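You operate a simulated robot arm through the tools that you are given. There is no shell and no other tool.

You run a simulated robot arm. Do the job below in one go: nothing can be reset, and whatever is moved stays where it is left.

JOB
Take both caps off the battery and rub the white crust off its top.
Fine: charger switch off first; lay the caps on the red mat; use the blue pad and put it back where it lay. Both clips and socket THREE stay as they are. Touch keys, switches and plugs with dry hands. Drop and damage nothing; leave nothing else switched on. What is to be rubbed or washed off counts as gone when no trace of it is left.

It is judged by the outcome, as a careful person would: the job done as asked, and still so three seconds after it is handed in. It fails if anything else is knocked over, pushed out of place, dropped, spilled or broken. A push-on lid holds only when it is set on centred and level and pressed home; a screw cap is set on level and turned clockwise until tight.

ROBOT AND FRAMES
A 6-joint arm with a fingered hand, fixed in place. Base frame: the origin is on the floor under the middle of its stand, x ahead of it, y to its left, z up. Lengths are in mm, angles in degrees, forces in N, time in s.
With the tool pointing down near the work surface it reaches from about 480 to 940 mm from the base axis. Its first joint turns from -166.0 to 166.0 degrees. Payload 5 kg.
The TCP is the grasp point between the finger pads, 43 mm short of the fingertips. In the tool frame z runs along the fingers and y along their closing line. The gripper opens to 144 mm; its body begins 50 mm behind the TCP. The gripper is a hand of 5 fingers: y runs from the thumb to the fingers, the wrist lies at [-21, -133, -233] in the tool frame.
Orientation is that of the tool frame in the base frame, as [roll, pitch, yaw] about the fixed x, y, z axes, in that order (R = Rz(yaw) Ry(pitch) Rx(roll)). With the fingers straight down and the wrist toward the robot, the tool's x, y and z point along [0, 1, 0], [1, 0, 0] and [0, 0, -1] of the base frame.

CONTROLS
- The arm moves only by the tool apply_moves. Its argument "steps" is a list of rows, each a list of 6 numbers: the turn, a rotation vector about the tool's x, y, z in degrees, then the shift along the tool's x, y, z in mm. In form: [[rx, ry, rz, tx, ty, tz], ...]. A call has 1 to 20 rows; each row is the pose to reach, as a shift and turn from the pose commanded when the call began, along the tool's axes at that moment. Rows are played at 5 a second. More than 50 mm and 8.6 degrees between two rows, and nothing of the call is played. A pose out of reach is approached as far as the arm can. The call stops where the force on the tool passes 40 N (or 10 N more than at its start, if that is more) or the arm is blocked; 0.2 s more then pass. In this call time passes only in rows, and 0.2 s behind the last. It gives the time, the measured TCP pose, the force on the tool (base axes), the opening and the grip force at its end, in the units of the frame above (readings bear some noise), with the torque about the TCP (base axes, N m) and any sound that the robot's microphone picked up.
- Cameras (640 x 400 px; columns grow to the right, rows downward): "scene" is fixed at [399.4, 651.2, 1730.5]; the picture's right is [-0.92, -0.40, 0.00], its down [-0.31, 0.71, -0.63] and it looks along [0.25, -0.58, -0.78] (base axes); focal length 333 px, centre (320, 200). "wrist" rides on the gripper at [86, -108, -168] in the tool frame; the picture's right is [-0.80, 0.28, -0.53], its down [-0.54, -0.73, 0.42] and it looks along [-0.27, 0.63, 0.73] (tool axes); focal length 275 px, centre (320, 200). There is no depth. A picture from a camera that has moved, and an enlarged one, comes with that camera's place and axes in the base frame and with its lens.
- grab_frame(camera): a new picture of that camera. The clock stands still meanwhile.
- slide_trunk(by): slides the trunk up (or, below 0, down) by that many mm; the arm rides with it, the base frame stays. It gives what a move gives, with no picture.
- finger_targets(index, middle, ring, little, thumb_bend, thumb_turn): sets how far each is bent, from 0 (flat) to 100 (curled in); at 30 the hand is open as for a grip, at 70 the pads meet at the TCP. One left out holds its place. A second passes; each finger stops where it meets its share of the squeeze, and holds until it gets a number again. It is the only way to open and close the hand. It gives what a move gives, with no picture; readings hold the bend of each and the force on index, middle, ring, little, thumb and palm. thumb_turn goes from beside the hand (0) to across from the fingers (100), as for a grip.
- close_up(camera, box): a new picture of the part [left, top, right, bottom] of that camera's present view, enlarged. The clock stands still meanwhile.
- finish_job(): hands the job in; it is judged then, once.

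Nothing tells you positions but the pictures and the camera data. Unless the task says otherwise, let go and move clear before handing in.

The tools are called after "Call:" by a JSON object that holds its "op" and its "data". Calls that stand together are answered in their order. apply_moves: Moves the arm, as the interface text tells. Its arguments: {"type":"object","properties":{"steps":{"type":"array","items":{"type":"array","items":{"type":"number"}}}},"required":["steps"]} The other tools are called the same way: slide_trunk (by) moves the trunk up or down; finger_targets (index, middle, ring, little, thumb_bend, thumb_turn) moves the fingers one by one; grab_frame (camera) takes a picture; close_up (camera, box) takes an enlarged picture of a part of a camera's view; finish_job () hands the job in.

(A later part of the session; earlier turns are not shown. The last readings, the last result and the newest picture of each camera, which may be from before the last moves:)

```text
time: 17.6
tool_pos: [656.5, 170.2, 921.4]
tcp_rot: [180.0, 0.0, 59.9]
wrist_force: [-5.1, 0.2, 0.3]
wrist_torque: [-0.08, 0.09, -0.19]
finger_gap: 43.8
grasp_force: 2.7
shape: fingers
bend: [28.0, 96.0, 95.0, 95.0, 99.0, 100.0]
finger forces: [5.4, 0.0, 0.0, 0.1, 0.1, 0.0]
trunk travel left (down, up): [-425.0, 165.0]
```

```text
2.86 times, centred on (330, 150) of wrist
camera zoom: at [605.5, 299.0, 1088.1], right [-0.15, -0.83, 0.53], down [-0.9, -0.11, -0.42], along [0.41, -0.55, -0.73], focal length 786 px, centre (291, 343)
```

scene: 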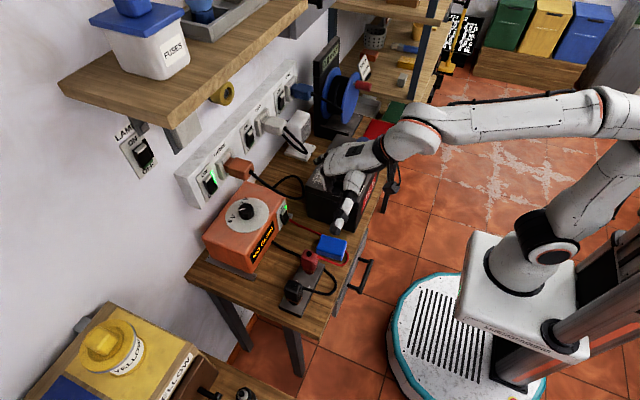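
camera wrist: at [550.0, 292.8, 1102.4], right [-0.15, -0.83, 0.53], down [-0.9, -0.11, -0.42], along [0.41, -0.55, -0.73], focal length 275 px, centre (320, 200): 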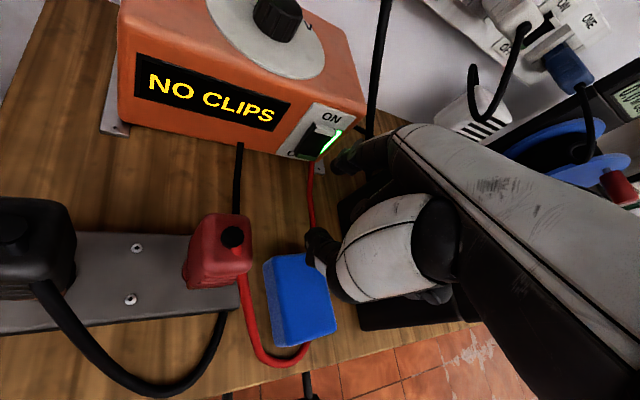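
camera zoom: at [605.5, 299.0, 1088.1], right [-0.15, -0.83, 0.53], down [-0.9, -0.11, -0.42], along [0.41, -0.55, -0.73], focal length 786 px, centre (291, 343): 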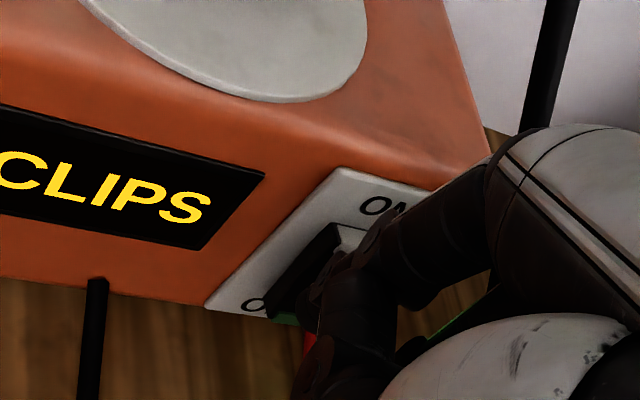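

The index touches the rocker (5 N) but the lamp is still on; contact looks near mid-rocker. I'll back off slightly, go about 9 mm lower and push again.

Call:
{"op": "apply_moves", "data": {"steps": [[0, 0, 0, -4, -7, 0], [0, 0, 0, -4, -7, 9], [0, 0, 0, -1, -2, 9], [0, 0, 0, 1.5, 2.6, 9], [0, 0, 0, 3, 5.2, 9]]}}

Call:
{"op": "close_up", "data": {"camera": "scene", "box": [265, 175, 345, 235]}}

Call:
{"op": "close_up", "data": {"camera": "wrist", "box": [240, 80, 420, 220]}}

```text
time: 18.8
tool_pos: [662.4, 170.0, 911.0]
tcp_rot: [-179.9, 0.0, 60.0]
wrist_force: [-11.5, -0.2, 0.5]
wrist_torque: [-0.03, 0.23, -0.4]
finger_gap: 42.7
grasp_force: 5.2
shape: fingers
bend: [29.0, 96.0, 95.0, 95.0, 99.0, 100.0]
finger forces: [11.1, 0.0, 0.0, 0.0, 0.0, 0.1]
trunk travel left (down, up): [-425.0, 165.0]
```

```text
6.67 times, centred on (305, 205) of scene
camera zoom: at [399.4, 651.2, 1730.5], right [-0.92, -0.4, 0.0], down [-0.31, 0.71, -0.63], along [0.25, -0.58, -0.78], focal length 2221 px, centre (420, 167)
```

zoom: 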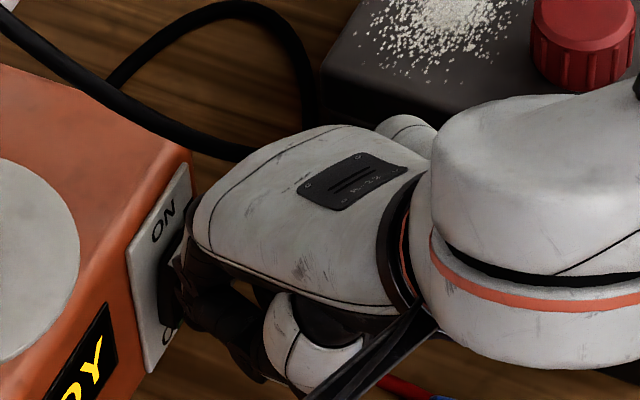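

```text
2.86 times, centred on (330, 150) of wrist
camera zoom: at [610.6, 299.1, 1078.7], right [-0.15, -0.83, 0.53], down [-0.9, -0.11, -0.42], along [0.41, -0.55, -0.73], focal length 786 px, centre (291, 343)
```

zoom: 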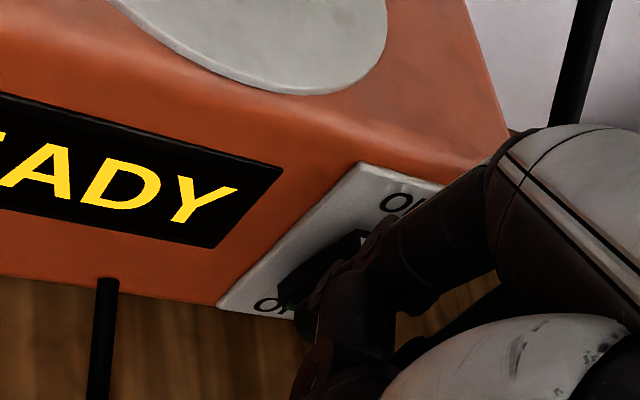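

The display changed from "NO CLIPS" to "READY", so the switch seems to have flipped. I'll back away and check the lamp.

Call:
{"op": "apply_moves", "data": {"steps": [[0, 0, 0, -10, -17, 0], [0, 0, 0, -22, -38, 0], [0, 0, 0, -28, -48, -30], [0, 0, 0, -28, -48, -75], [0, 0, 0, -28, -48, -120]]}}

Call:
{"op": "close_up", "data": {"camera": "wrist", "box": [100, 0, 400, 200]}}

Call:
{"op": "close_up", "data": {"camera": "scene", "box": [180, 110, 380, 300]}}

```text
time: 20.0
tool_pos: [605.8, 166.9, 1032.0]
tcp_rot: [-179.9, 0.1, 60.1]
wrist_force: [-0.2, -1.0, -0.2]
wrist_torque: [-0.02, 0.01, 0.03]
finger_gap: 45.5
grasp_force: 0.0
shape: fingers
bend: [28.0, 96.0, 95.0, 95.0, 99.0, 100.0]
finger forces: [0.0, 0.0, 0.0, 0.0, 0.0, 0.0]
trunk travel left (down, up): [-425.0, 165.0]
```

```text
2.00 times, centred on (250, 100) of wrist
camera zoom: at [554.7, 295.9, 1198.6], right [-0.15, -0.83, 0.53], down [-0.9, -0.11, -0.42], along [0.41, -0.55, -0.73], focal length 551 px, centre (460, 400)
```

zoom: 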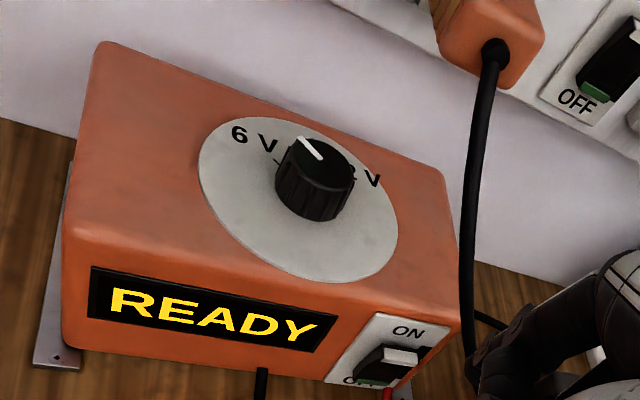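

```text
2.11 times, centred on (280, 205) of scene
camera zoom: at [399.4, 651.2, 1730.5], right [-0.92, -0.4, 0.0], down [-0.31, 0.71, -0.63], along [0.25, -0.58, -0.78], focal length 701 px, centre (404, 190)
```

zoom: 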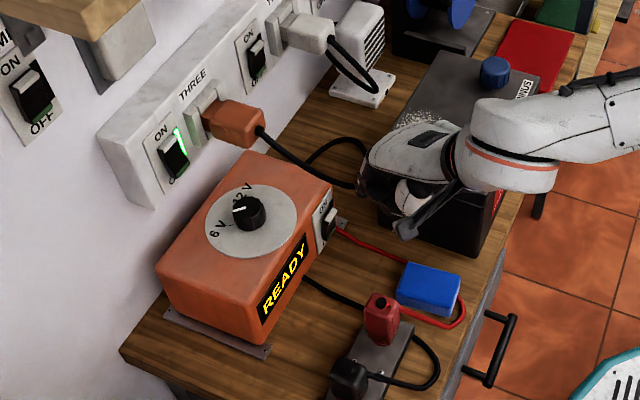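

The charger is off (lamp dark) and socket THREE stays lit, with everything else in place. Next I'll rise, open the hand for a cap-sized grip and go above the red cap at about (595, 18), top near z 1024.

Call:
{"op": "apply_moves", "data": {"steps": [[0, 0, 0, 0, 0, -45], [0, 0, 0, 0, 0, -90], [0, 0, -6, -27, 13, -90], [0, 0, -12, -54, 26, -90], [0, 0, -18, -81, 39, -90], [0, 0, -24, -108, 52, -90], [0, 0, -30, -134.3, 65.4, -90]]}}

Call:
{"op": "finger_targets", "data": {"thumb_bend": 45, "thumb_turn": 100, "index": 45, "middle": 45, "ring": 45, "little": 45}}

Call:
{"op": "grab_frame", "data": {"camera": "wrist"}}

Call:
{"op": "close_up", "data": {"camera": "scene", "box": [300, 80, 440, 220]}}

```text
time: 21.6
tool_pos: [596.0, 21.4, 1122.2]
tcp_rot: [-180.0, -0.1, 90.0]
wrist_force: [0.3, 0.4, 0.2]
wrist_torque: [-0.01, 0.0, 0.01]
finger_gap: 45.5
grasp_force: 0.0
shape: fingers
bend: [28.0, 96.0, 95.0, 95.0, 99.0, 100.0]
finger forces: [0.0, 0.0, 0.0, 0.0, 0.0, 0.0]
trunk travel left (down, up): [-425.0, 165.0]
```

```text
time: 22.6
tool_pos: [596.6, 21.7, 1121.9]
tcp_rot: [-180.0, -0.1, 90.0]
wrist_force: [-0.1, -1.1, 0.2]
wrist_torque: [0.01, 0.01, 0.02]
finger_gap: 96.4
grasp_force: 0.0
shape: fingers
bend: [45.0, 45.0, 45.0, 45.0, 45.0, 99.0]
finger forces: [0.0, 0.0, 0.1, 0.0, 0.0, 0.0]
trunk travel left (down, up): [-425.0, 165.0]
```

```text
taken
camera wrist: at [486.9, 108.1, 1289.9], right [0.28, -0.8, 0.53], down [-0.73, -0.54, -0.42], along [0.63, -0.27, -0.73], focal length 275 px, centre (320, 200)
```

wrist: 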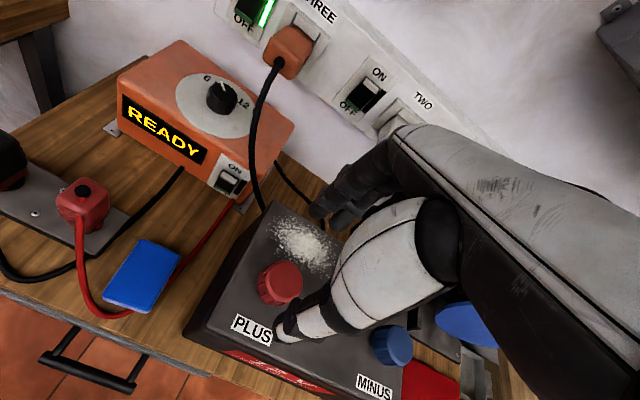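

```text
2.86 times, centred on (370, 150) of scene
camera zoom: at [399.4, 651.2, 1730.5], right [-0.92, -0.4, 0.0], down [-0.31, 0.71, -0.63], along [0.25, -0.58, -0.78], focal length 952 px, centre (177, 343)
```

zoom: 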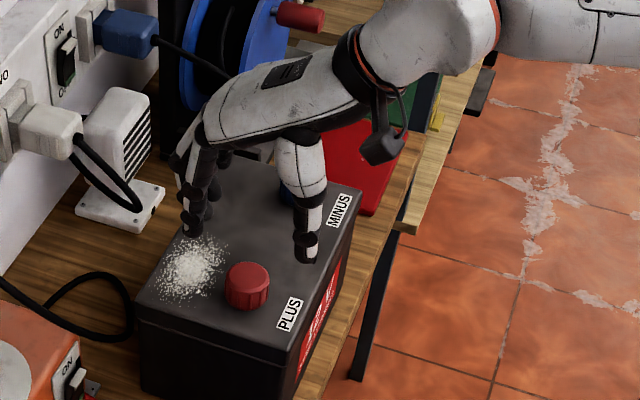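

The red cap is at about (595.5, 18.5), top z 1024, right between thumb and fingers. I'll descend partway and check the straddle.

Call:
{"op": "apply_moves", "data": {"steps": [[0, 0, 0, -2, -1, 30], [0, 0, 0, -3, -1, 60]]}}

Call:
{"op": "close_up", "data": {"camera": "scene", "box": [315, 110, 405, 200]}}

Call:
{"op": "close_up", "data": {"camera": "wrist", "box": [200, 150, 400, 350]}}

```text
time: 23.2
tool_pos: [594.8, 19.4, 1061.4]
tcp_rot: [179.9, -0.1, 90.0]
wrist_force: [-0.1, 0.2, 0.3]
wrist_torque: [0.0, 0.0, 0.0]
finger_gap: 96.2
grasp_force: 0.1
shape: fingers
bend: [45.0, 45.0, 45.0, 45.0, 45.0, 99.0]
finger forces: [0.1, 0.1, 0.0, 0.0, 0.1, 0.1]
trunk travel left (down, up): [-425.0, 165.0]
```

```text
4.44 times, centred on (360, 155) of scene
camera zoom: at [399.4, 651.2, 1730.5], right [-0.92, -0.4, 0.0], down [-0.31, 0.71, -0.63], along [0.25, -0.58, -0.78], focal length 1481 px, centre (142, 400)
```

zoom: 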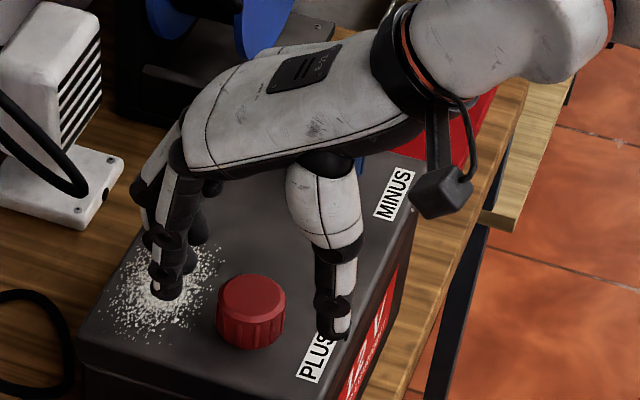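

```text
2.00 times, centred on (300, 250) of wrist
camera zoom: at [487.0, 106.1, 1229.3], right [0.28, -0.8, 0.53], down [-0.73, -0.54, -0.42], along [0.63, -0.27, -0.73], focal length 551 px, centre (360, 100)
```

zoom: 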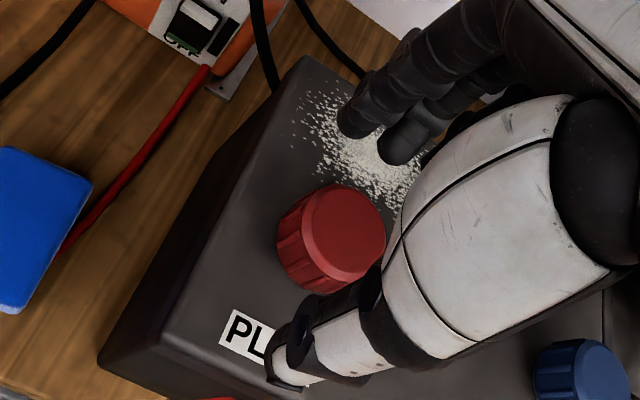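

The cap sits midway between thumb and index/middle (the TCP line runs between those two fingers). I'll lower to tips about 8 mm above the battery top and close thumb, index and middle.

Call:
{"op": "apply_moves", "data": {"steps": [[0, 0, 0, 0, 0, 12], [0, 0, 0, 0, 1, 24]]}}

Call:
{"op": "finger_targets", "data": {"index": 70, "middle": 70, "thumb_bend": 70}}

Call:
{"op": "close_up", "data": {"camera": "scene", "box": [315, 110, 405, 200]}}

Call:
{"op": "close_up", "data": {"camera": "wrist", "box": [200, 150, 400, 350]}}

```text
time: 23.8
tool_pos: [599.5, 17.4, 1037.9]
tcp_rot: [180.0, 0.0, 89.9]
wrist_force: [0.9, -0.7, -0.6]
wrist_torque: [0.01, -0.03, -0.01]
finger_gap: 96.5
grasp_force: 0.1
shape: fingers
bend: [45.0, 45.0, 45.0, 45.0, 45.0, 99.0]
finger forces: [0.0, 0.1, 0.0, 0.1, 0.0, 0.0]
trunk travel left (down, up): [-425.0, 165.0]
```

```text
time: 24.8
tool_pos: [598.1, 18.0, 1037.7]
tcp_rot: [179.9, 0.0, 90.0]
wrist_force: [4.9, 0.9, 0.7]
wrist_torque: [-0.03, -0.16, 0.06]
finger_gap: 40.2
grasp_force: 16.1
shape: fingers
bend: [63.0, 63.0, 45.0, 45.0, 61.0, 100.0]
finger forces: [7.0, 10.9, 0.0, 0.0, 14.7, 0.0]
trunk travel left (down, up): [-425.0, 165.0]
heard: snap
```

```text
4.44 times, centred on (360, 155) of scene
camera zoom: at [399.4, 651.2, 1730.5], right [-0.92, -0.4, 0.0], down [-0.31, 0.71, -0.63], along [0.25, -0.58, -0.78], focal length 1481 px, centre (142, 400)
```

zoom: 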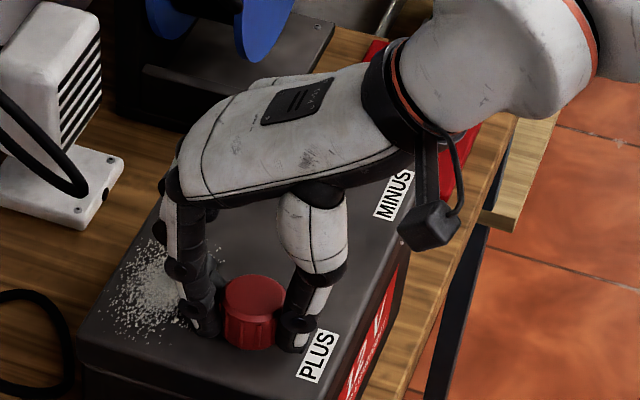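

```text
2.00 times, centred on (300, 250) of wrist
camera zoom: at [489.5, 104.7, 1204.6], right [0.28, -0.8, 0.53], down [-0.73, -0.54, -0.42], along [0.63, -0.27, -0.73], focal length 551 px, centre (360, 100)
```

zoom: 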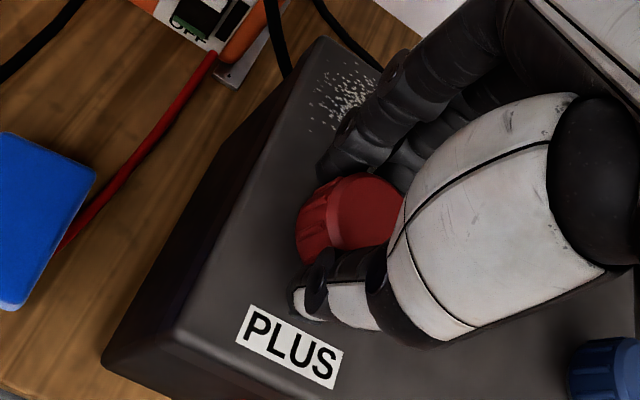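

A snap was heard on gripping — a push-on cap letting go, it seems — and the cap is held (about 15 N). I'll lift straight up gently.

Call:
{"op": "apply_moves", "data": {"steps": [[0, 0, 0, 0, 0, -4], [0, 0, 0, 0, 0, -10], [0, 0, 0, 0, 0, -20], [0, 0, 0, 0, 0, -30]]}}

Call:
{"op": "close_up", "data": {"camera": "scene", "box": [315, 110, 405, 200]}}

Call:
{"op": "close_up", "data": {"camera": "wrist", "box": [200, 150, 400, 350]}}

```text
time: 25.8
tool_pos: [597.3, 17.5, 1067.1]
tcp_rot: [-180.0, 0.0, 90.1]
wrist_force: [0.1, 0.7, -0.1]
wrist_torque: [-0.01, 0.0, -0.01]
finger_gap: 40.4
grasp_force: 16.3
shape: fingers
bend: [63.0, 64.0, 45.0, 45.0, 61.0, 100.0]
finger forces: [6.3, 9.6, 0.1, 0.0, 16.5, 0.1]
trunk travel left (down, up): [-425.0, 165.0]
```

```text
4.44 times, centred on (360, 155) of scene
camera zoom: at [399.4, 651.2, 1730.5], right [-0.92, -0.4, 0.0], down [-0.31, 0.71, -0.63], along [0.25, -0.58, -0.78], focal length 1481 px, centre (142, 400)
```

zoom: 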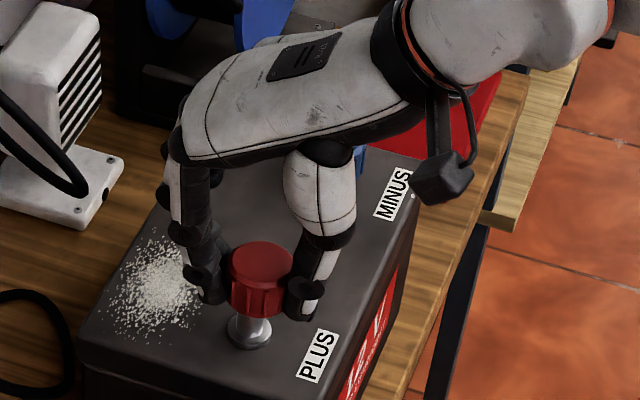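

```text
2.00 times, centred on (300, 250) of wrist
camera zoom: at [488.6, 103.4, 1235.4], right [0.28, -0.8, 0.53], down [-0.73, -0.54, -0.42], along [0.63, -0.27, -0.73], focal length 551 px, centre (360, 100)
```

zoom: 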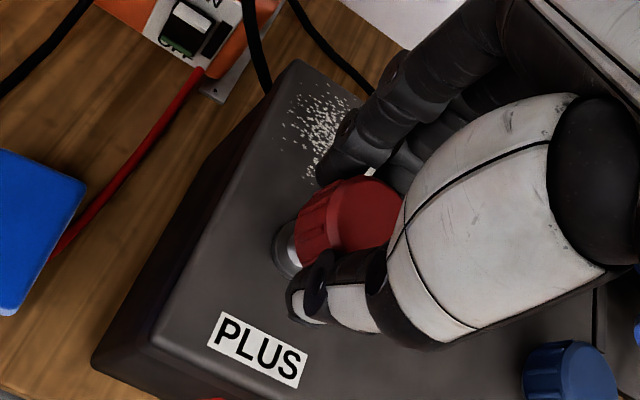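

The red cap came off cleanly and is held, leaving the bare post. I'll carry it high over the blue cap to above the red mat, which I take to span about x 535–665, y -531 to -337.

Call:
{"op": "apply_moves", "data": {"steps": [[0, 0, 0, 0, 0, -25], [0, 0, 0, 0, 0, -55], [0, 0, 0, -20, 0, -70], [0, 0, 0, -55, 0, -73], [0, 0, 0, -95, 0, -73], [0, 0, 0, -135, 1, -73], [0, 0, 0, -175, 1, -73], [0, 0, 0, -215, 2, -73], [0, 0, 0, -255, 2, -73], [0, 0, 0, -295, 3, -73], [0, 0, 0, -335, 3, -73], [0, 0, 0, -370, 3, -73], [0, 0, 0, -402, 3, -73]]}}

Call:
{"op": "grab_frame", "data": {"camera": "wrist"}}

Call:
{"op": "close_up", "data": {"camera": "scene", "box": [310, 20, 470, 160]}}

```text
time: 28.6
tool_pos: [601.4, -383.9, 1140.2]
tcp_rot: [-180.0, 0.0, 89.9]
wrist_force: [-0.3, 0.5, -0.1]
wrist_torque: [0.01, -0.03, 0.01]
finger_gap: 40.2
grasp_force: 16.1
shape: fingers
bend: [63.0, 64.0, 45.0, 45.0, 61.0, 100.0]
finger forces: [6.4, 9.6, 0.1, 0.0, 16.1, 0.0]
trunk travel left (down, up): [-425.0, 165.0]
```

```text
taken
camera wrist: at [492.8, -298.8, 1307.2], right [0.28, -0.8, 0.53], down [-0.73, -0.54, -0.42], along [0.63, -0.27, -0.73], focal length 275 px, centre (320, 200)
```

wrist: 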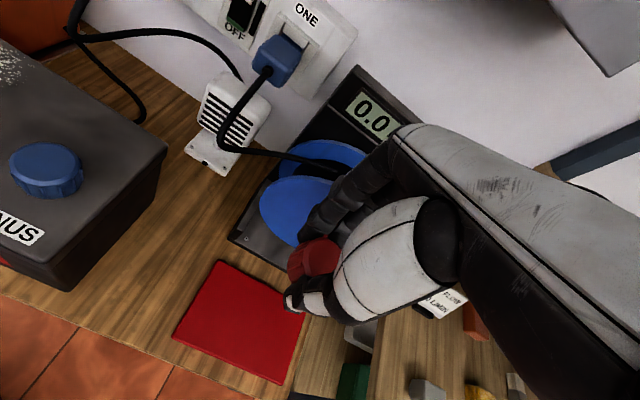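

```text
2.86 times, centred on (390, 90) of scene
camera zoom: at [399.4, 651.2, 1730.5], right [-0.92, -0.4, 0.0], down [-0.31, 0.71, -0.63], along [0.25, -0.58, -0.78], focal length 952 px, centre (120, 514)
```

zoom: 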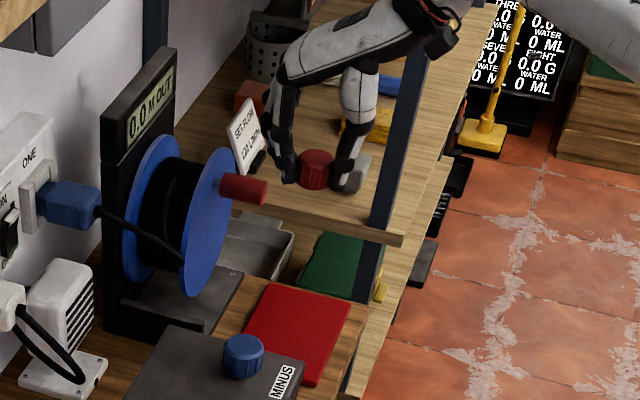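

The mat spans about x 537–663, y -531 to -341, top near z 825, and the reel's handle is close on the +x side, so I'll use x≈580. I'll descend to just above the mat at y≈-378.

Call:
{"op": "apply_moves", "data": {"steps": [[0, 0, 0, 3, -10, 20], [0, 0, 0, 6, -21, 55], [0, 0, 0, 6, -21, 95], [0, 0, 0, 6, -21, 135], [0, 0, 0, 6, -21, 175], [0, 0, 0, 6, -21, 215], [0, 0, 0, 6, -21, 245]]}}

Call:
{"op": "grab_frame", "data": {"camera": "wrist"}}

Call:
{"op": "close_up", "data": {"camera": "scene", "box": [330, 60, 450, 160]}}

```text
time: 30.2
tool_pos: [577.8, -378.8, 895.7]
tcp_rot: [-180.0, 0.1, 90.1]
wrist_force: [0.5, -0.1, -0.3]
wrist_torque: [-0.02, 0.0, -0.03]
finger_gap: 40.0
grasp_force: 16.2
shape: fingers
bend: [63.0, 64.0, 45.0, 45.0, 61.0, 100.0]
finger forces: [6.6, 9.5, 0.0, 0.0, 16.1, 0.0]
trunk travel left (down, up): [-425.0, 165.0]
```

```text
taken
camera wrist: at [470.5, -291.3, 1063.1], right [0.28, -0.8, 0.54], down [-0.73, -0.54, -0.42], along [0.63, -0.27, -0.73], focal length 275 px, centre (320, 200)
```

wrist: 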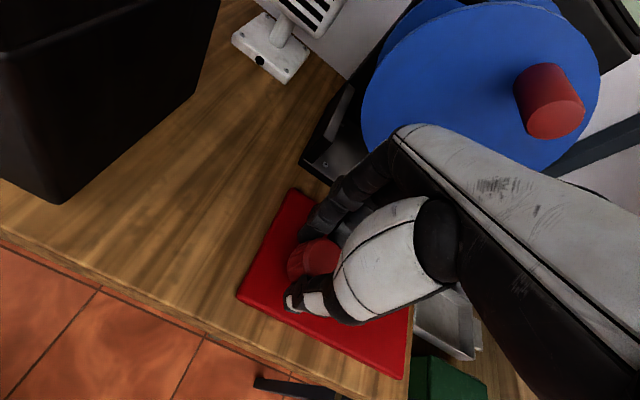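

```text
4.00 times, centred on (390, 110) of scene
camera zoom: at [399.4, 651.2, 1730.5], right [-0.92, -0.4, 0.0], down [-0.31, 0.71, -0.63], along [0.25, -0.58, -0.78], focal length 1333 px, centre (40, 560)
```

zoom: 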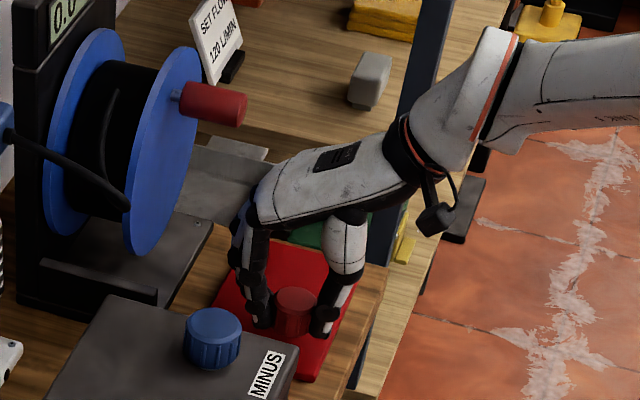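

The cap hangs above the near part of the mat, and the reel's handle end is at about (667, -420, 1042), clear of the hand. I'll lower the last stretch in small steps.

Call:
{"op": "apply_moves", "data": {"steps": [[0, 0, 0, 0, 0, 5], [0, 0, 0, 0, 0, 9], [0, 0, 0, 0, 0, 12], [0, 0, 0, 0, 0, 14]]}}

Call:
{"op": "close_up", "data": {"camera": "scene", "box": [360, 110, 440, 170]}}

Call:
{"op": "close_up", "data": {"camera": "wrist", "box": [220, 160, 420, 360]}}

```text
time: 31.2
tool_pos: [579.5, -377.7, 881.1]
tcp_rot: [-180.0, 0.0, 90.0]
wrist_force: [0.4, 0.1, 0.0]
wrist_torque: [0.0, -0.01, -0.02]
finger_gap: 40.1
grasp_force: 16.2
shape: fingers
bend: [63.0, 64.0, 45.0, 45.0, 61.0, 100.0]
finger forces: [6.7, 9.5, 0.1, 0.1, 16.1, 0.0]
trunk travel left (down, up): [-425.0, 165.0]
```

```text
6.67 times, centred on (400, 140) of scene
camera zoom: at [399.4, 651.2, 1730.5], right [-0.92, -0.4, 0.0], down [-0.31, 0.71, -0.63], along [0.25, -0.58, -0.78], focal length 2221 px, centre (-213, 600)
```

zoom: 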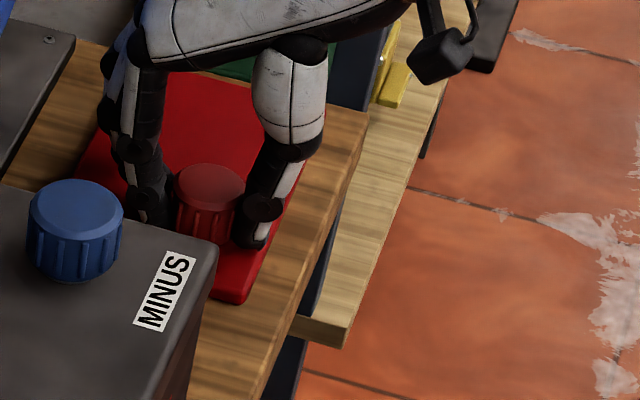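

```text
2.00 times, centred on (320, 260) of wrist
camera zoom: at [470.2, -291.8, 1048.8], right [0.28, -0.8, 0.53], down [-0.73, -0.54, -0.42], along [0.63, -0.27, -0.73], focal length 551 px, centre (320, 80)
```

zoom: 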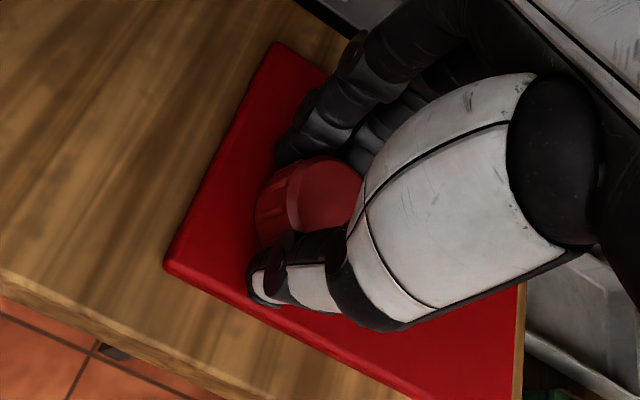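

No contact yet. I'll go down a few millimetres at a time.

Call:
{"op": "apply_moves", "data": {"steps": [[0, 0, 0, 0, 0, 1.5], [0, 0, 0, 0, 0, 3], [0, 0, 0, 0, 0, 4]]}}

```text
time: 32.0
tool_pos: [581.5, -378.8, 880.2]
tcp_rot: [179.8, 0.1, 90.0]
wrist_force: [1.7, 1.4, 12.0]
wrist_torque: [-0.07, -0.34, 0.04]
finger_gap: 39.9
grasp_force: 23.9
shape: fingers
bend: [64.0, 64.0, 45.0, 45.0, 61.0, 100.0]
finger forces: [6.5, 23.8, 0.0, 0.1, 17.4, 0.0]
trunk travel left (down, up): [-425.0, 165.0]
```

The cap is on the mat (12 N upward). I'll ease up 2 mm and open the hand a little.

Call:
{"op": "apply_moves", "data": {"steps": [[0, 0, 0, 0, 0, -2], [0, 0, 0, 0, 0, -2.5]]}}

Call:
{"op": "finger_targets", "data": {"index": 50, "middle": 50, "thumb_bend": 48}}

Call:
{"op": "close_up", "data": {"camera": "scene", "box": [360, 110, 440, 170]}}

Call:
{"op": "close_up", "data": {"camera": "wrist", "box": [220, 160, 420, 360]}}

```text
time: 32.6
tool_pos: [579.0, -377.9, 879.1]
tcp_rot: [180.0, 0.1, 90.1]
wrist_force: [4.8, -0.1, 8.6]
wrist_torque: [-0.1, -0.42, 0.04]
finger_gap: 39.9
grasp_force: 20.1
shape: fingers
bend: [64.0, 64.0, 45.0, 45.0, 61.0, 100.0]
finger forces: [7.4, 17.3, 0.0, 0.0, 15.3, 0.0]
trunk travel left (down, up): [-425.0, 165.0]
```

```text
time: 33.6
tool_pos: [578.9, -377.8, 880.7]
tcp_rot: [-180.0, 0.1, 90.1]
wrist_force: [-2.0, -0.2, 5.1]
wrist_torque: [-0.1, -0.02, -0.06]
finger_gap: 81.5
grasp_force: 2.1
shape: fingers
bend: [50.0, 52.0, 45.0, 45.0, 48.0, 100.0]
finger forces: [0.0, 4.7, 0.0, 0.1, 0.0, 0.0]
trunk travel left (down, up): [-425.0, 165.0]
```

```text
6.67 times, centred on (400, 140) of scene
camera zoom: at [399.4, 651.2, 1730.5], right [-0.92, -0.4, 0.0], down [-0.31, 0.71, -0.63], along [0.25, -0.58, -0.78], focal length 2221 px, centre (-213, 600)
```

zoom: 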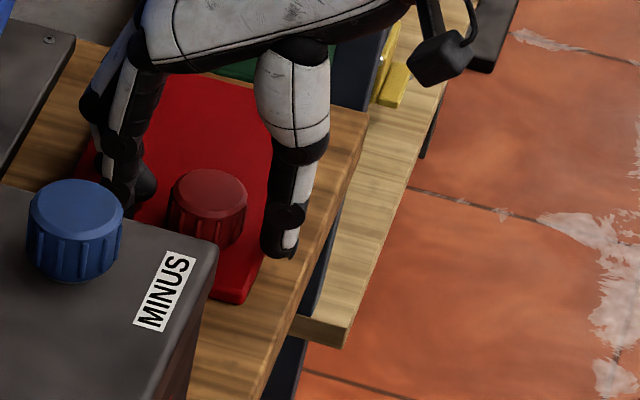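

```text
2.00 times, centred on (320, 260) of wrist
camera zoom: at [470.0, -292.0, 1047.5], right [0.28, -0.8, 0.53], down [-0.73, -0.54, -0.42], along [0.63, -0.27, -0.73], focal length 551 px, centre (320, 80)
```

zoom: 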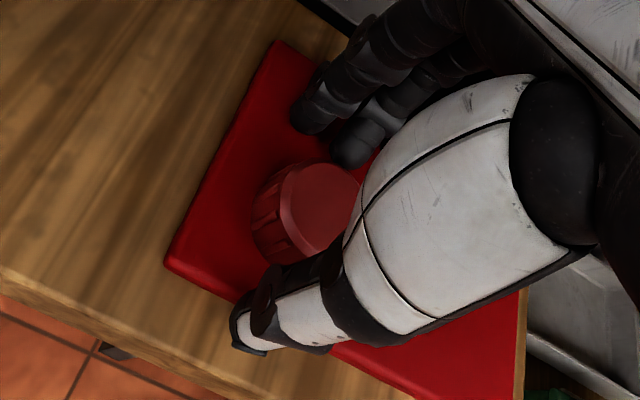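

The red cap stands free on the mat; the middle fingertip is lightly touching the mat. I'll rise straight up, then away from the reel.

Call:
{"op": "apply_moves", "data": {"steps": [[0, 0, 0, 0, 0, -10], [0, 0, 0, 0, 0, -30], [0, 0, 0, 0, 0, -60], [0, 0, 0, 0, -8, -95], [0, 0, 0, 0, -16, -135], [0, 0, 0, 0, -16, -175], [0, 0, 0, 0, -16, -215], [0, 0, 0, 0, -10, -250]]}}

Call:
{"op": "grab_frame", "data": {"camera": "wrist"}}

Call:
{"op": "close_up", "data": {"camera": "scene", "box": [310, 60, 450, 180]}}

```text
time: 35.4
tool_pos: [569.6, -377.2, 1130.3]
tcp_rot: [-179.9, 0.0, 90.0]
wrist_force: [0.9, 0.2, 0.1]
wrist_torque: [0.02, 0.0, 0.0]
finger_gap: 81.3
grasp_force: 0.1
shape: fingers
bend: [50.0, 50.0, 45.0, 45.0, 48.0, 100.0]
finger forces: [0.0, 0.0, 0.0, 0.0, 0.0, 0.1]
trunk travel left (down, up): [-425.0, 165.0]
```

```text
taken
camera wrist: at [460.5, -291.3, 1296.9], right [0.28, -0.8, 0.53], down [-0.73, -0.54, -0.42], along [0.63, -0.27, -0.73], focal length 275 px, centre (320, 200)
```

wrist: 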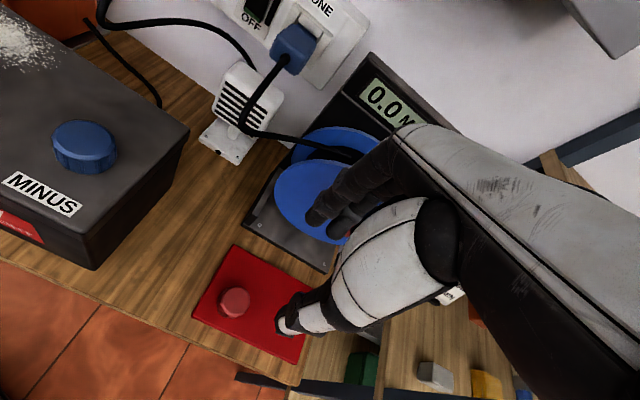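

```text
3.33 times, centred on (380, 120) of scene
camera zoom: at [399.4, 651.2, 1730.5], right [-0.92, -0.4, 0.0], down [-0.31, 0.71, -0.63], along [0.25, -0.58, -0.78], focal length 1110 px, centre (120, 467)
```

zoom: 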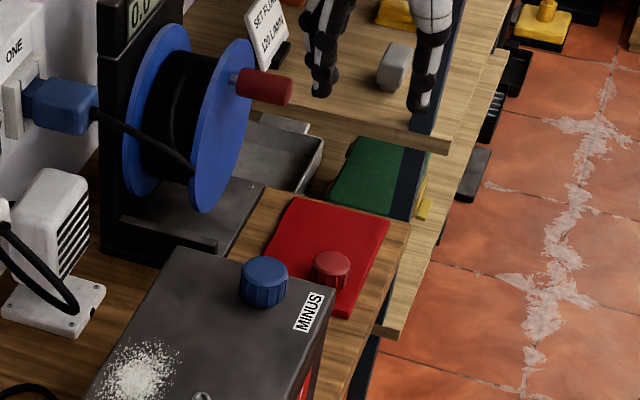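

The red cap stands upright on the mat. Now I'll go above the blue cap at about (597, -154).

Call:
{"op": "apply_moves", "data": {"steps": [[0, 0, 0, 37, 4, 0], [0, 0, 0, 75, 9, 0], [0, 0, 0, 112, 13, 0], [0, 0, 0, 150, 18, 0], [0, 0, 0, 187, 23, 0], [0, 0, 0, 223, 27, 0]]}}

Call:
{"op": "grab_frame", "data": {"camera": "wrist"}}

Call:
{"op": "close_up", "data": {"camera": "wrist", "box": [200, 200, 360, 330]}}

Call:
{"op": "close_up", "data": {"camera": "scene", "box": [310, 70, 420, 180]}}

```text
time: 36.8
tool_pos: [596.4, -154.9, 1130.0]
tcp_rot: [-179.9, 0.0, 89.9]
wrist_force: [-0.1, -0.5, 0.1]
wrist_torque: [0.04, 0.01, -0.01]
finger_gap: 81.4
grasp_force: 0.2
shape: fingers
bend: [50.0, 50.0, 45.0, 45.0, 48.0, 100.0]
finger forces: [0.1, 0.1, 0.1, 0.0, 0.0, 0.1]
trunk travel left (down, up): [-425.0, 165.0]
```

```text
taken
camera wrist: at [486.9, -68.3, 1297.5], right [0.28, -0.8, 0.53], down [-0.73, -0.54, -0.42], along [0.63, -0.27, -0.73], focal length 275 px, centre (320, 200)
```

wrist: 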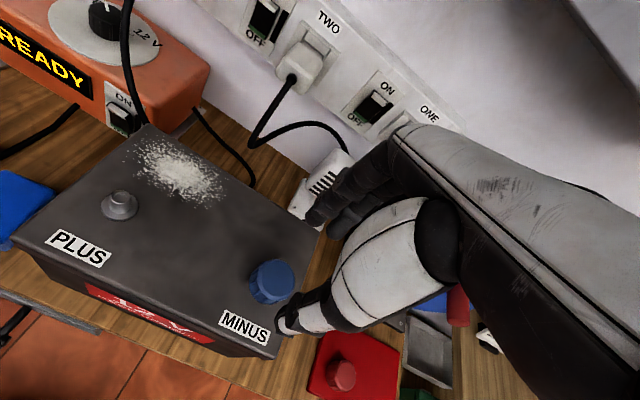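

```text
3.08 times, centred on (280, 265) of wrist
camera zoom: at [486.9, -68.3, 1297.5], right [0.28, -0.8, 0.53], down [-0.73, -0.54, -0.42], along [0.63, -0.27, -0.73], focal length 847 px, centre (443, 0)
```

zoom: 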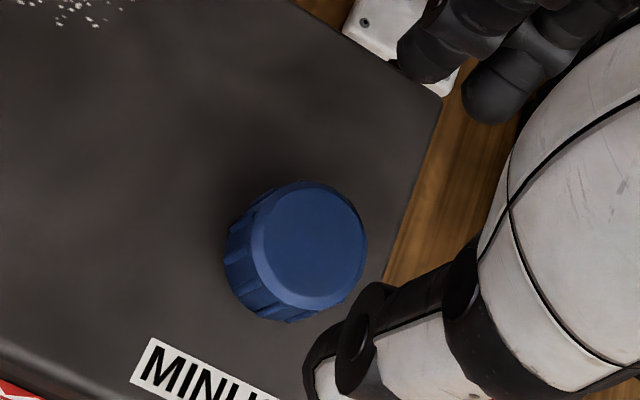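

```text
3.64 times, centred on (365, 125) of scene
camera zoom: at [399.4, 651.2, 1730.5], right [-0.92, -0.4, 0.0], down [-0.31, 0.71, -0.63], along [0.25, -0.58, -0.78], focal length 1212 px, centre (156, 473)
```

zoom: 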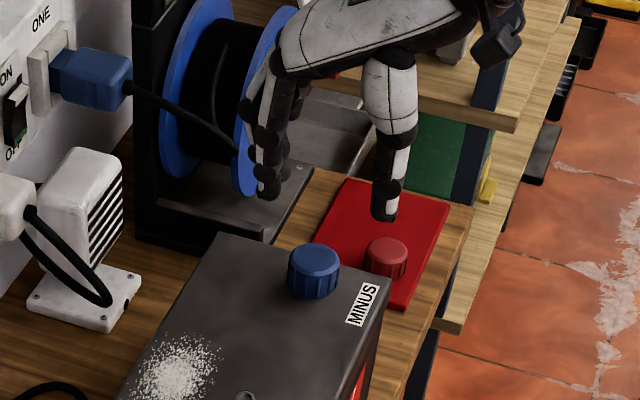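

The blue cap is at about (595.5, -156), almost under the TCP. I'll descend in the same way as for the red cap and grip.

Call:
{"op": "apply_moves", "data": {"steps": [[0, 0, 0, -1, 0, 30], [0, 0, 0, -1, 0, 60], [0, 0, 0, -1, 0, 78], [0, 0, 0, -1, 0, 91]]}}

Call:
{"op": "close_up", "data": {"camera": "scene", "box": [320, 100, 420, 180]}}

Call:
{"op": "close_up", "data": {"camera": "wrist", "box": [200, 150, 400, 350]}}

```text
time: 37.8
tool_pos: [595.1, -157.4, 1037.7]
tcp_rot: [179.9, 0.0, 90.1]
wrist_force: [-0.3, -0.2, 0.3]
wrist_torque: [0.01, -0.02, -0.01]
finger_gap: 81.2
grasp_force: 0.1
shape: fingers
bend: [50.0, 50.0, 45.0, 45.0, 48.0, 100.0]
finger forces: [0.0, 0.0, 0.0, 0.1, 0.1, 0.0]
trunk travel left (down, up): [-425.0, 165.0]
```

```text
5.00 times, centred on (370, 140) of scene
camera zoom: at [399.4, 651.2, 1730.5], right [-0.92, -0.4, 0.0], down [-0.31, 0.71, -0.63], along [0.25, -0.58, -0.78], focal length 1666 px, centre (70, 500)
```

zoom: 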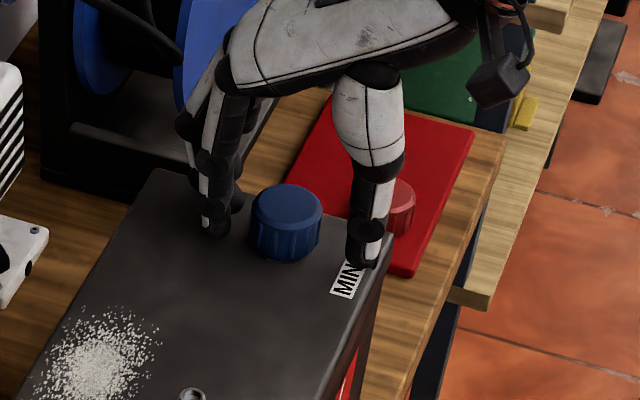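

```text
2.00 times, centred on (300, 250) of wrist
camera zoom: at [486.7, -70.2, 1204.5], right [0.28, -0.8, 0.53], down [-0.73, -0.54, -0.42], along [0.63, -0.27, -0.73], focal length 551 px, centre (360, 100)
```

zoom: 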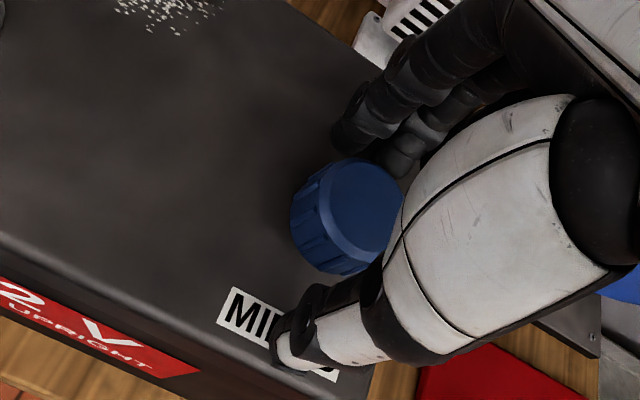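

Thumb and fingers straddle the blue cap well. I'll raise 3 mm (so the middle fingertip clears the mat later) and grip.

Call:
{"op": "apply_moves", "data": {"steps": [[0, 0, 0, 1, 0, -3]]}}

Call:
{"op": "finger_targets", "data": {"index": 70, "middle": 70, "thumb_bend": 70}}

Call:
{"op": "apply_moves", "data": {"steps": [[0, 0, 0, 0, 0, -4], [0, 0, 0, 0, 0, -10], [0, 0, 0, 0, 0, -20], [0, 0, 0, 0, 0, -30]]}}

Call:
{"op": "close_up", "data": {"camera": "scene", "box": [320, 100, 420, 180]}}

Call:
{"op": "close_up", "data": {"camera": "wrist", "box": [200, 150, 400, 350]}}

```text
time: 38.2
tool_pos: [594.7, -155.6, 1040.3]
tcp_rot: [-180.0, -0.1, 90.0]
wrist_force: [0.6, 0.1, -0.4]
wrist_torque: [0.02, 0.01, -0.03]
finger_gap: 81.4
grasp_force: 0.1
shape: fingers
bend: [50.0, 50.0, 45.0, 45.0, 48.0, 100.0]
finger forces: [0.0, 0.1, 0.0, 0.1, 0.0, 0.1]
trunk travel left (down, up): [-425.0, 165.0]
```

```text
time: 39.2
tool_pos: [597.4, -156.3, 1042.1]
tcp_rot: [179.9, 0.0, 90.0]
wrist_force: [8.4, -1.8, 0.9]
wrist_torque: [-0.01, -0.38, 0.0]
finger_gap: 43.0
grasp_force: 17.8
shape: fingers
bend: [61.0, 63.0, 45.0, 45.0, 61.0, 100.0]
finger forces: [11.1, 10.7, 0.0, 0.1, 13.9, 0.0]
trunk travel left (down, up): [-425.0, 165.0]
heard: snap
```

```text
time: 40.2
tool_pos: [595.6, -154.6, 1073.2]
tcp_rot: [-179.9, 0.0, 89.9]
wrist_force: [0.1, -0.3, -1.3]
wrist_torque: [0.02, 0.01, 0.03]
finger_gap: 43.4
grasp_force: 16.8
shape: fingers
bend: [62.0, 65.0, 45.0, 45.0, 61.0, 100.0]
finger forces: [8.9, 8.3, 0.0, 0.1, 16.9, 0.0]
trunk travel left (down, up): [-425.0, 165.0]
```

```text
5.00 times, centred on (370, 140) of scene
camera zoom: at [399.4, 651.2, 1730.5], right [-0.92, -0.4, 0.0], down [-0.31, 0.71, -0.63], along [0.25, -0.58, -0.78], focal length 1666 px, centre (70, 500)
```

zoom: 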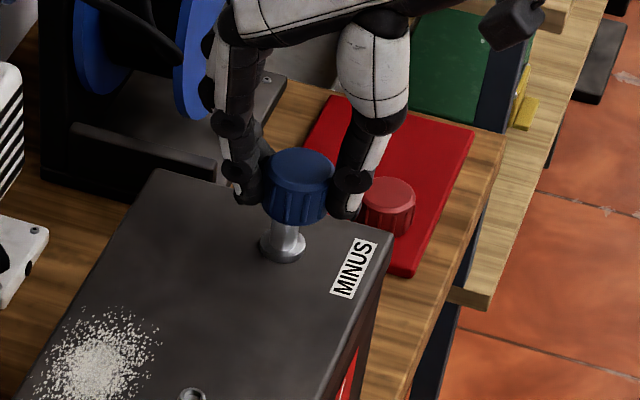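

```text
2.00 times, centred on (300, 250) of wrist
camera zoom: at [486.8, -68.7, 1240.1], right [0.28, -0.8, 0.53], down [-0.73, -0.54, -0.42], along [0.63, -0.27, -0.73], focal length 551 px, centre (360, 100)
```

zoom: 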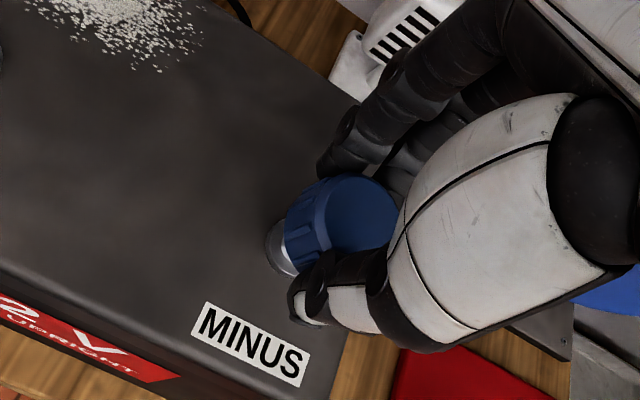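

The blue cap is off and held. I'll carry it to the mat next to the red cap, at about (583, -452).

Call:
{"op": "apply_moves", "data": {"steps": [[0, 0, 0, 0, 0, -25], [0, 0, 0, -10, -2, -50], [0, 0, 0, -45, -6, -55], [0, 0, 0, -85, -12, -55], [0, 0, 0, -125, -12, -55], [0, 0, 0, -165, -12, -55], [0, 0, 0, -205, -12, -55], [0, 0, 0, -245, -12, -55], [0, 0, 0, -275, -12, -55], [0, 0, 0, -298, -12, -55]]}}

Call:
{"op": "grab_frame", "data": {"camera": "wrist"}}

Call:
{"op": "close_up", "data": {"camera": "scene", "box": [330, 20, 450, 140]}}

```text
time: 42.4
tool_pos: [585.0, -455.0, 1125.2]
tcp_rot: [180.0, -0.1, 90.0]
wrist_force: [0.4, -0.2, -0.5]
wrist_torque: [0.03, -0.02, -0.01]
finger_gap: 43.0
grasp_force: 16.8
shape: fingers
bend: [62.0, 65.0, 45.0, 45.0, 61.0, 100.0]
finger forces: [8.8, 8.1, 0.0, 0.0, 16.7, 0.0]
trunk travel left (down, up): [-425.0, 165.0]
```

```text
taken
camera wrist: at [475.2, -367.8, 1292.4], right [0.28, -0.8, 0.53], down [-0.73, -0.54, -0.42], along [0.63, -0.27, -0.73], focal length 275 px, centre (320, 200)
```

wrist: 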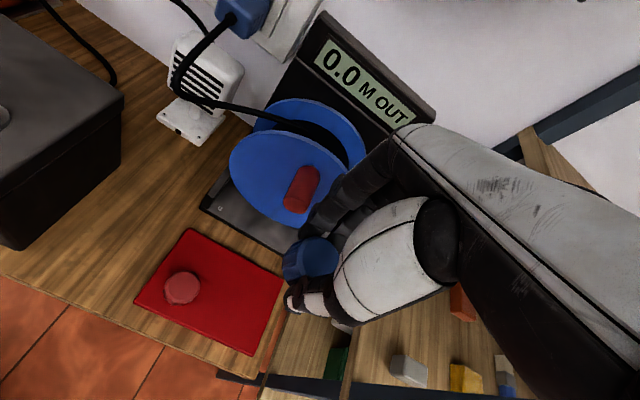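

```text
3.33 times, centred on (390, 80) of scene
camera zoom: at [399.4, 651.2, 1730.5], right [-0.92, -0.4, 0.0], down [-0.31, 0.71, -0.63], along [0.25, -0.58, -0.78], focal length 1110 px, centre (87, 600)
```

zoom: 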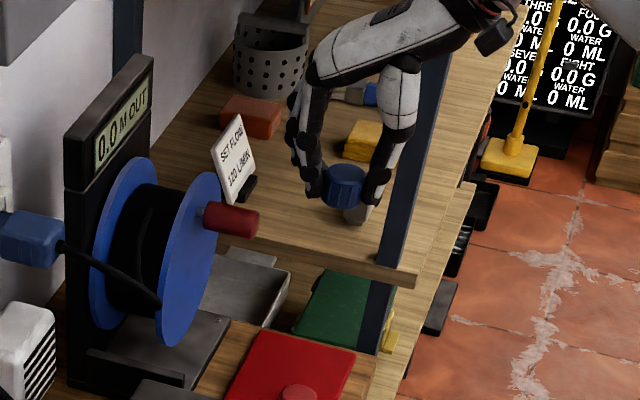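

The way down is clear: mat below, red cap about 75 mm away, reel handle well off to +x. I'll descend to about 16 mm above the expected set-down height.

Call:
{"op": "apply_moves", "data": {"steps": [[0, 0, 0, 0, -3, 35], [0, 0, 0, 0, -3, 75], [0, 0, 0, 0, -3, 115], [0, 0, 0, 0, -3, 155], [0, 0, 0, 0, -3, 190], [0, 0, 0, 0, -3, 215], [0, 0, 0, 0, -3, 228]]}}

Call:
{"op": "close_up", "data": {"camera": "scene", "box": [360, 90, 440, 160]}}

Call:
{"op": "close_up", "data": {"camera": "wrist", "box": [180, 160, 400, 380]}}

```text
time: 44.0
tool_pos: [580.5, -456.0, 897.8]
tcp_rot: [179.9, 0.0, 90.0]
wrist_force: [-0.4, 0.5, 0.1]
wrist_torque: [0.0, 0.0, 0.01]
finger_gap: 43.0
grasp_force: 16.5
shape: fingers
bend: [62.0, 65.0, 45.0, 45.0, 61.0, 100.0]
finger forces: [8.8, 8.3, 0.1, 0.0, 16.6, 0.1]
trunk travel left (down, up): [-425.0, 165.0]
```

```text
5.71 times, centred on (400, 125) of scene
camera zoom: at [399.4, 651.2, 1730.5], right [-0.92, -0.4, 0.0], down [-0.31, 0.71, -0.63], along [0.25, -0.58, -0.78], focal length 1904 px, centre (-137, 629)
```

zoom: 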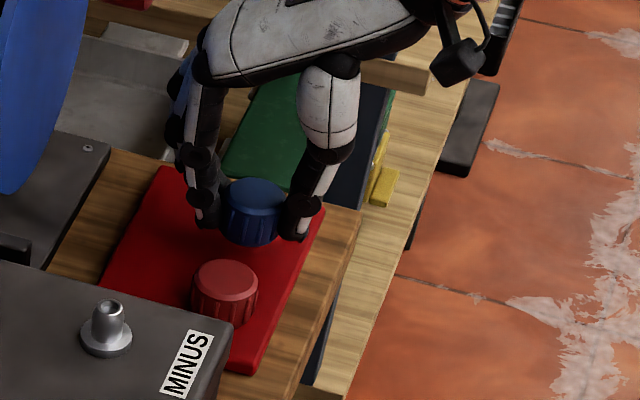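

```text
1.82 times, centred on (290, 270) of wrist
camera zoom: at [471.5, -369.7, 1065.3], right [0.28, -0.8, 0.53], down [-0.73, -0.54, -0.42], along [0.63, -0.27, -0.73], focal length 500 px, centre (374, 73)
```

zoom: 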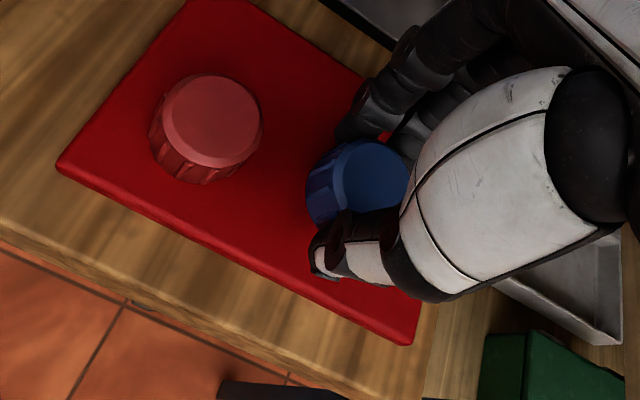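

The blue cap is over the mat with room to the red cap. Lowering the last millimetres gently.

Call:
{"op": "apply_moves", "data": {"steps": [[0, 0, 0, 0, 0, 5], [0, 0, 0, 0, 0, 9], [0, 0, 0, 0, 0, 11], [0, 0, 0, 0, 0, 12.5]]}}

```text
time: 45.0
tool_pos: [582.0, -453.3, 886.5]
tcp_rot: [-180.0, 0.0, 90.0]
wrist_force: [-0.3, 0.7, 0.6]
wrist_torque: [0.0, 0.01, -0.01]
finger_gap: 43.0
grasp_force: 17.3
shape: fingers
bend: [62.0, 65.0, 45.0, 45.0, 61.0, 100.0]
finger forces: [8.8, 8.3, 0.1, 0.0, 16.6, 0.1]
trunk travel left (down, up): [-425.0, 165.0]
```

Call:
{"op": "apply_moves", "data": {"steps": [[0, 0, 0, 0, 0, 1], [0, 0, 0, 0, 0, 2], [0, 0, 0, 0, 0, 2.7]]}}

```text
time: 45.8
tool_pos: [581.8, -453.3, 884.0]
tcp_rot: [-180.0, 0.0, 90.0]
wrist_force: [0.2, -1.3, -0.5]
wrist_torque: [-0.01, 0.0, 0.0]
finger_gap: 43.0
grasp_force: 17.3
shape: fingers
bend: [62.0, 65.0, 45.0, 45.0, 61.0, 100.0]
finger forces: [8.8, 8.3, 0.0, 0.0, 16.6, 0.0]
trunk travel left (down, up): [-425.0, 165.0]
```

Still free. I'll go down a little more with finer steps.

Call:
{"op": "apply_moves", "data": {"steps": [[0, 0, 0, 0, 0, 0.8], [0, 0, 0, 0, 0, 1.6], [0, 0, 0, 0, 0, 2.4]]}}

Call:
{"op": "close_up", "data": {"camera": "scene", "box": [370, 100, 430, 150]}}

```text
time: 46.6
tool_pos: [581.8, -454.1, 880.8]
tcp_rot: [-179.9, -0.1, 90.0]
wrist_force: [-0.5, 1.3, 0.8]
wrist_torque: [-0.03, 0.06, -0.01]
finger_gap: 42.9
grasp_force: 17.3
shape: fingers
bend: [62.0, 65.0, 45.0, 45.0, 61.0, 100.0]
finger forces: [8.8, 8.6, 0.1, 0.0, 17.1, 0.1]
trunk travel left (down, up): [-425.0, 165.0]
```

```text
8.00 times, centred on (400, 125) of scene
camera zoom: at [399.4, 651.2, 1730.5], right [-0.92, -0.4, 0.0], down [-0.31, 0.71, -0.63], along [0.25, -0.58, -0.78], focal length 2665 px, centre (-320, 800)
```

zoom: 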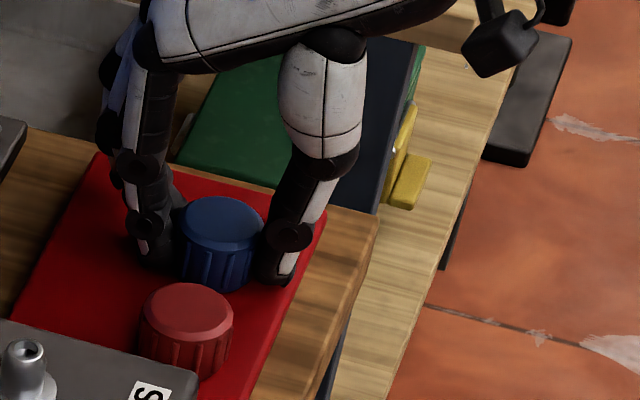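

Call:
{"op": "apply_moves", "data": {"steps": [[0, 0, 0, 0, 0, 0.8], [0, 0, 0, 0, 0, 1.6]]}}

```text
time: 47.2
tool_pos: [580.5, -453.4, 880.8]
tcp_rot: [179.8, 0.0, 90.0]
wrist_force: [1.5, 1.3, 10.3]
wrist_torque: [-0.02, 0.2, -0.01]
finger_gap: 43.0
grasp_force: 18.4
shape: fingers
bend: [62.0, 65.0, 45.0, 45.0, 61.0, 100.0]
finger forces: [9.3, 9.7, 0.1, 0.1, 17.5, 0.0]
trunk travel left (down, up): [-425.0, 165.0]
```

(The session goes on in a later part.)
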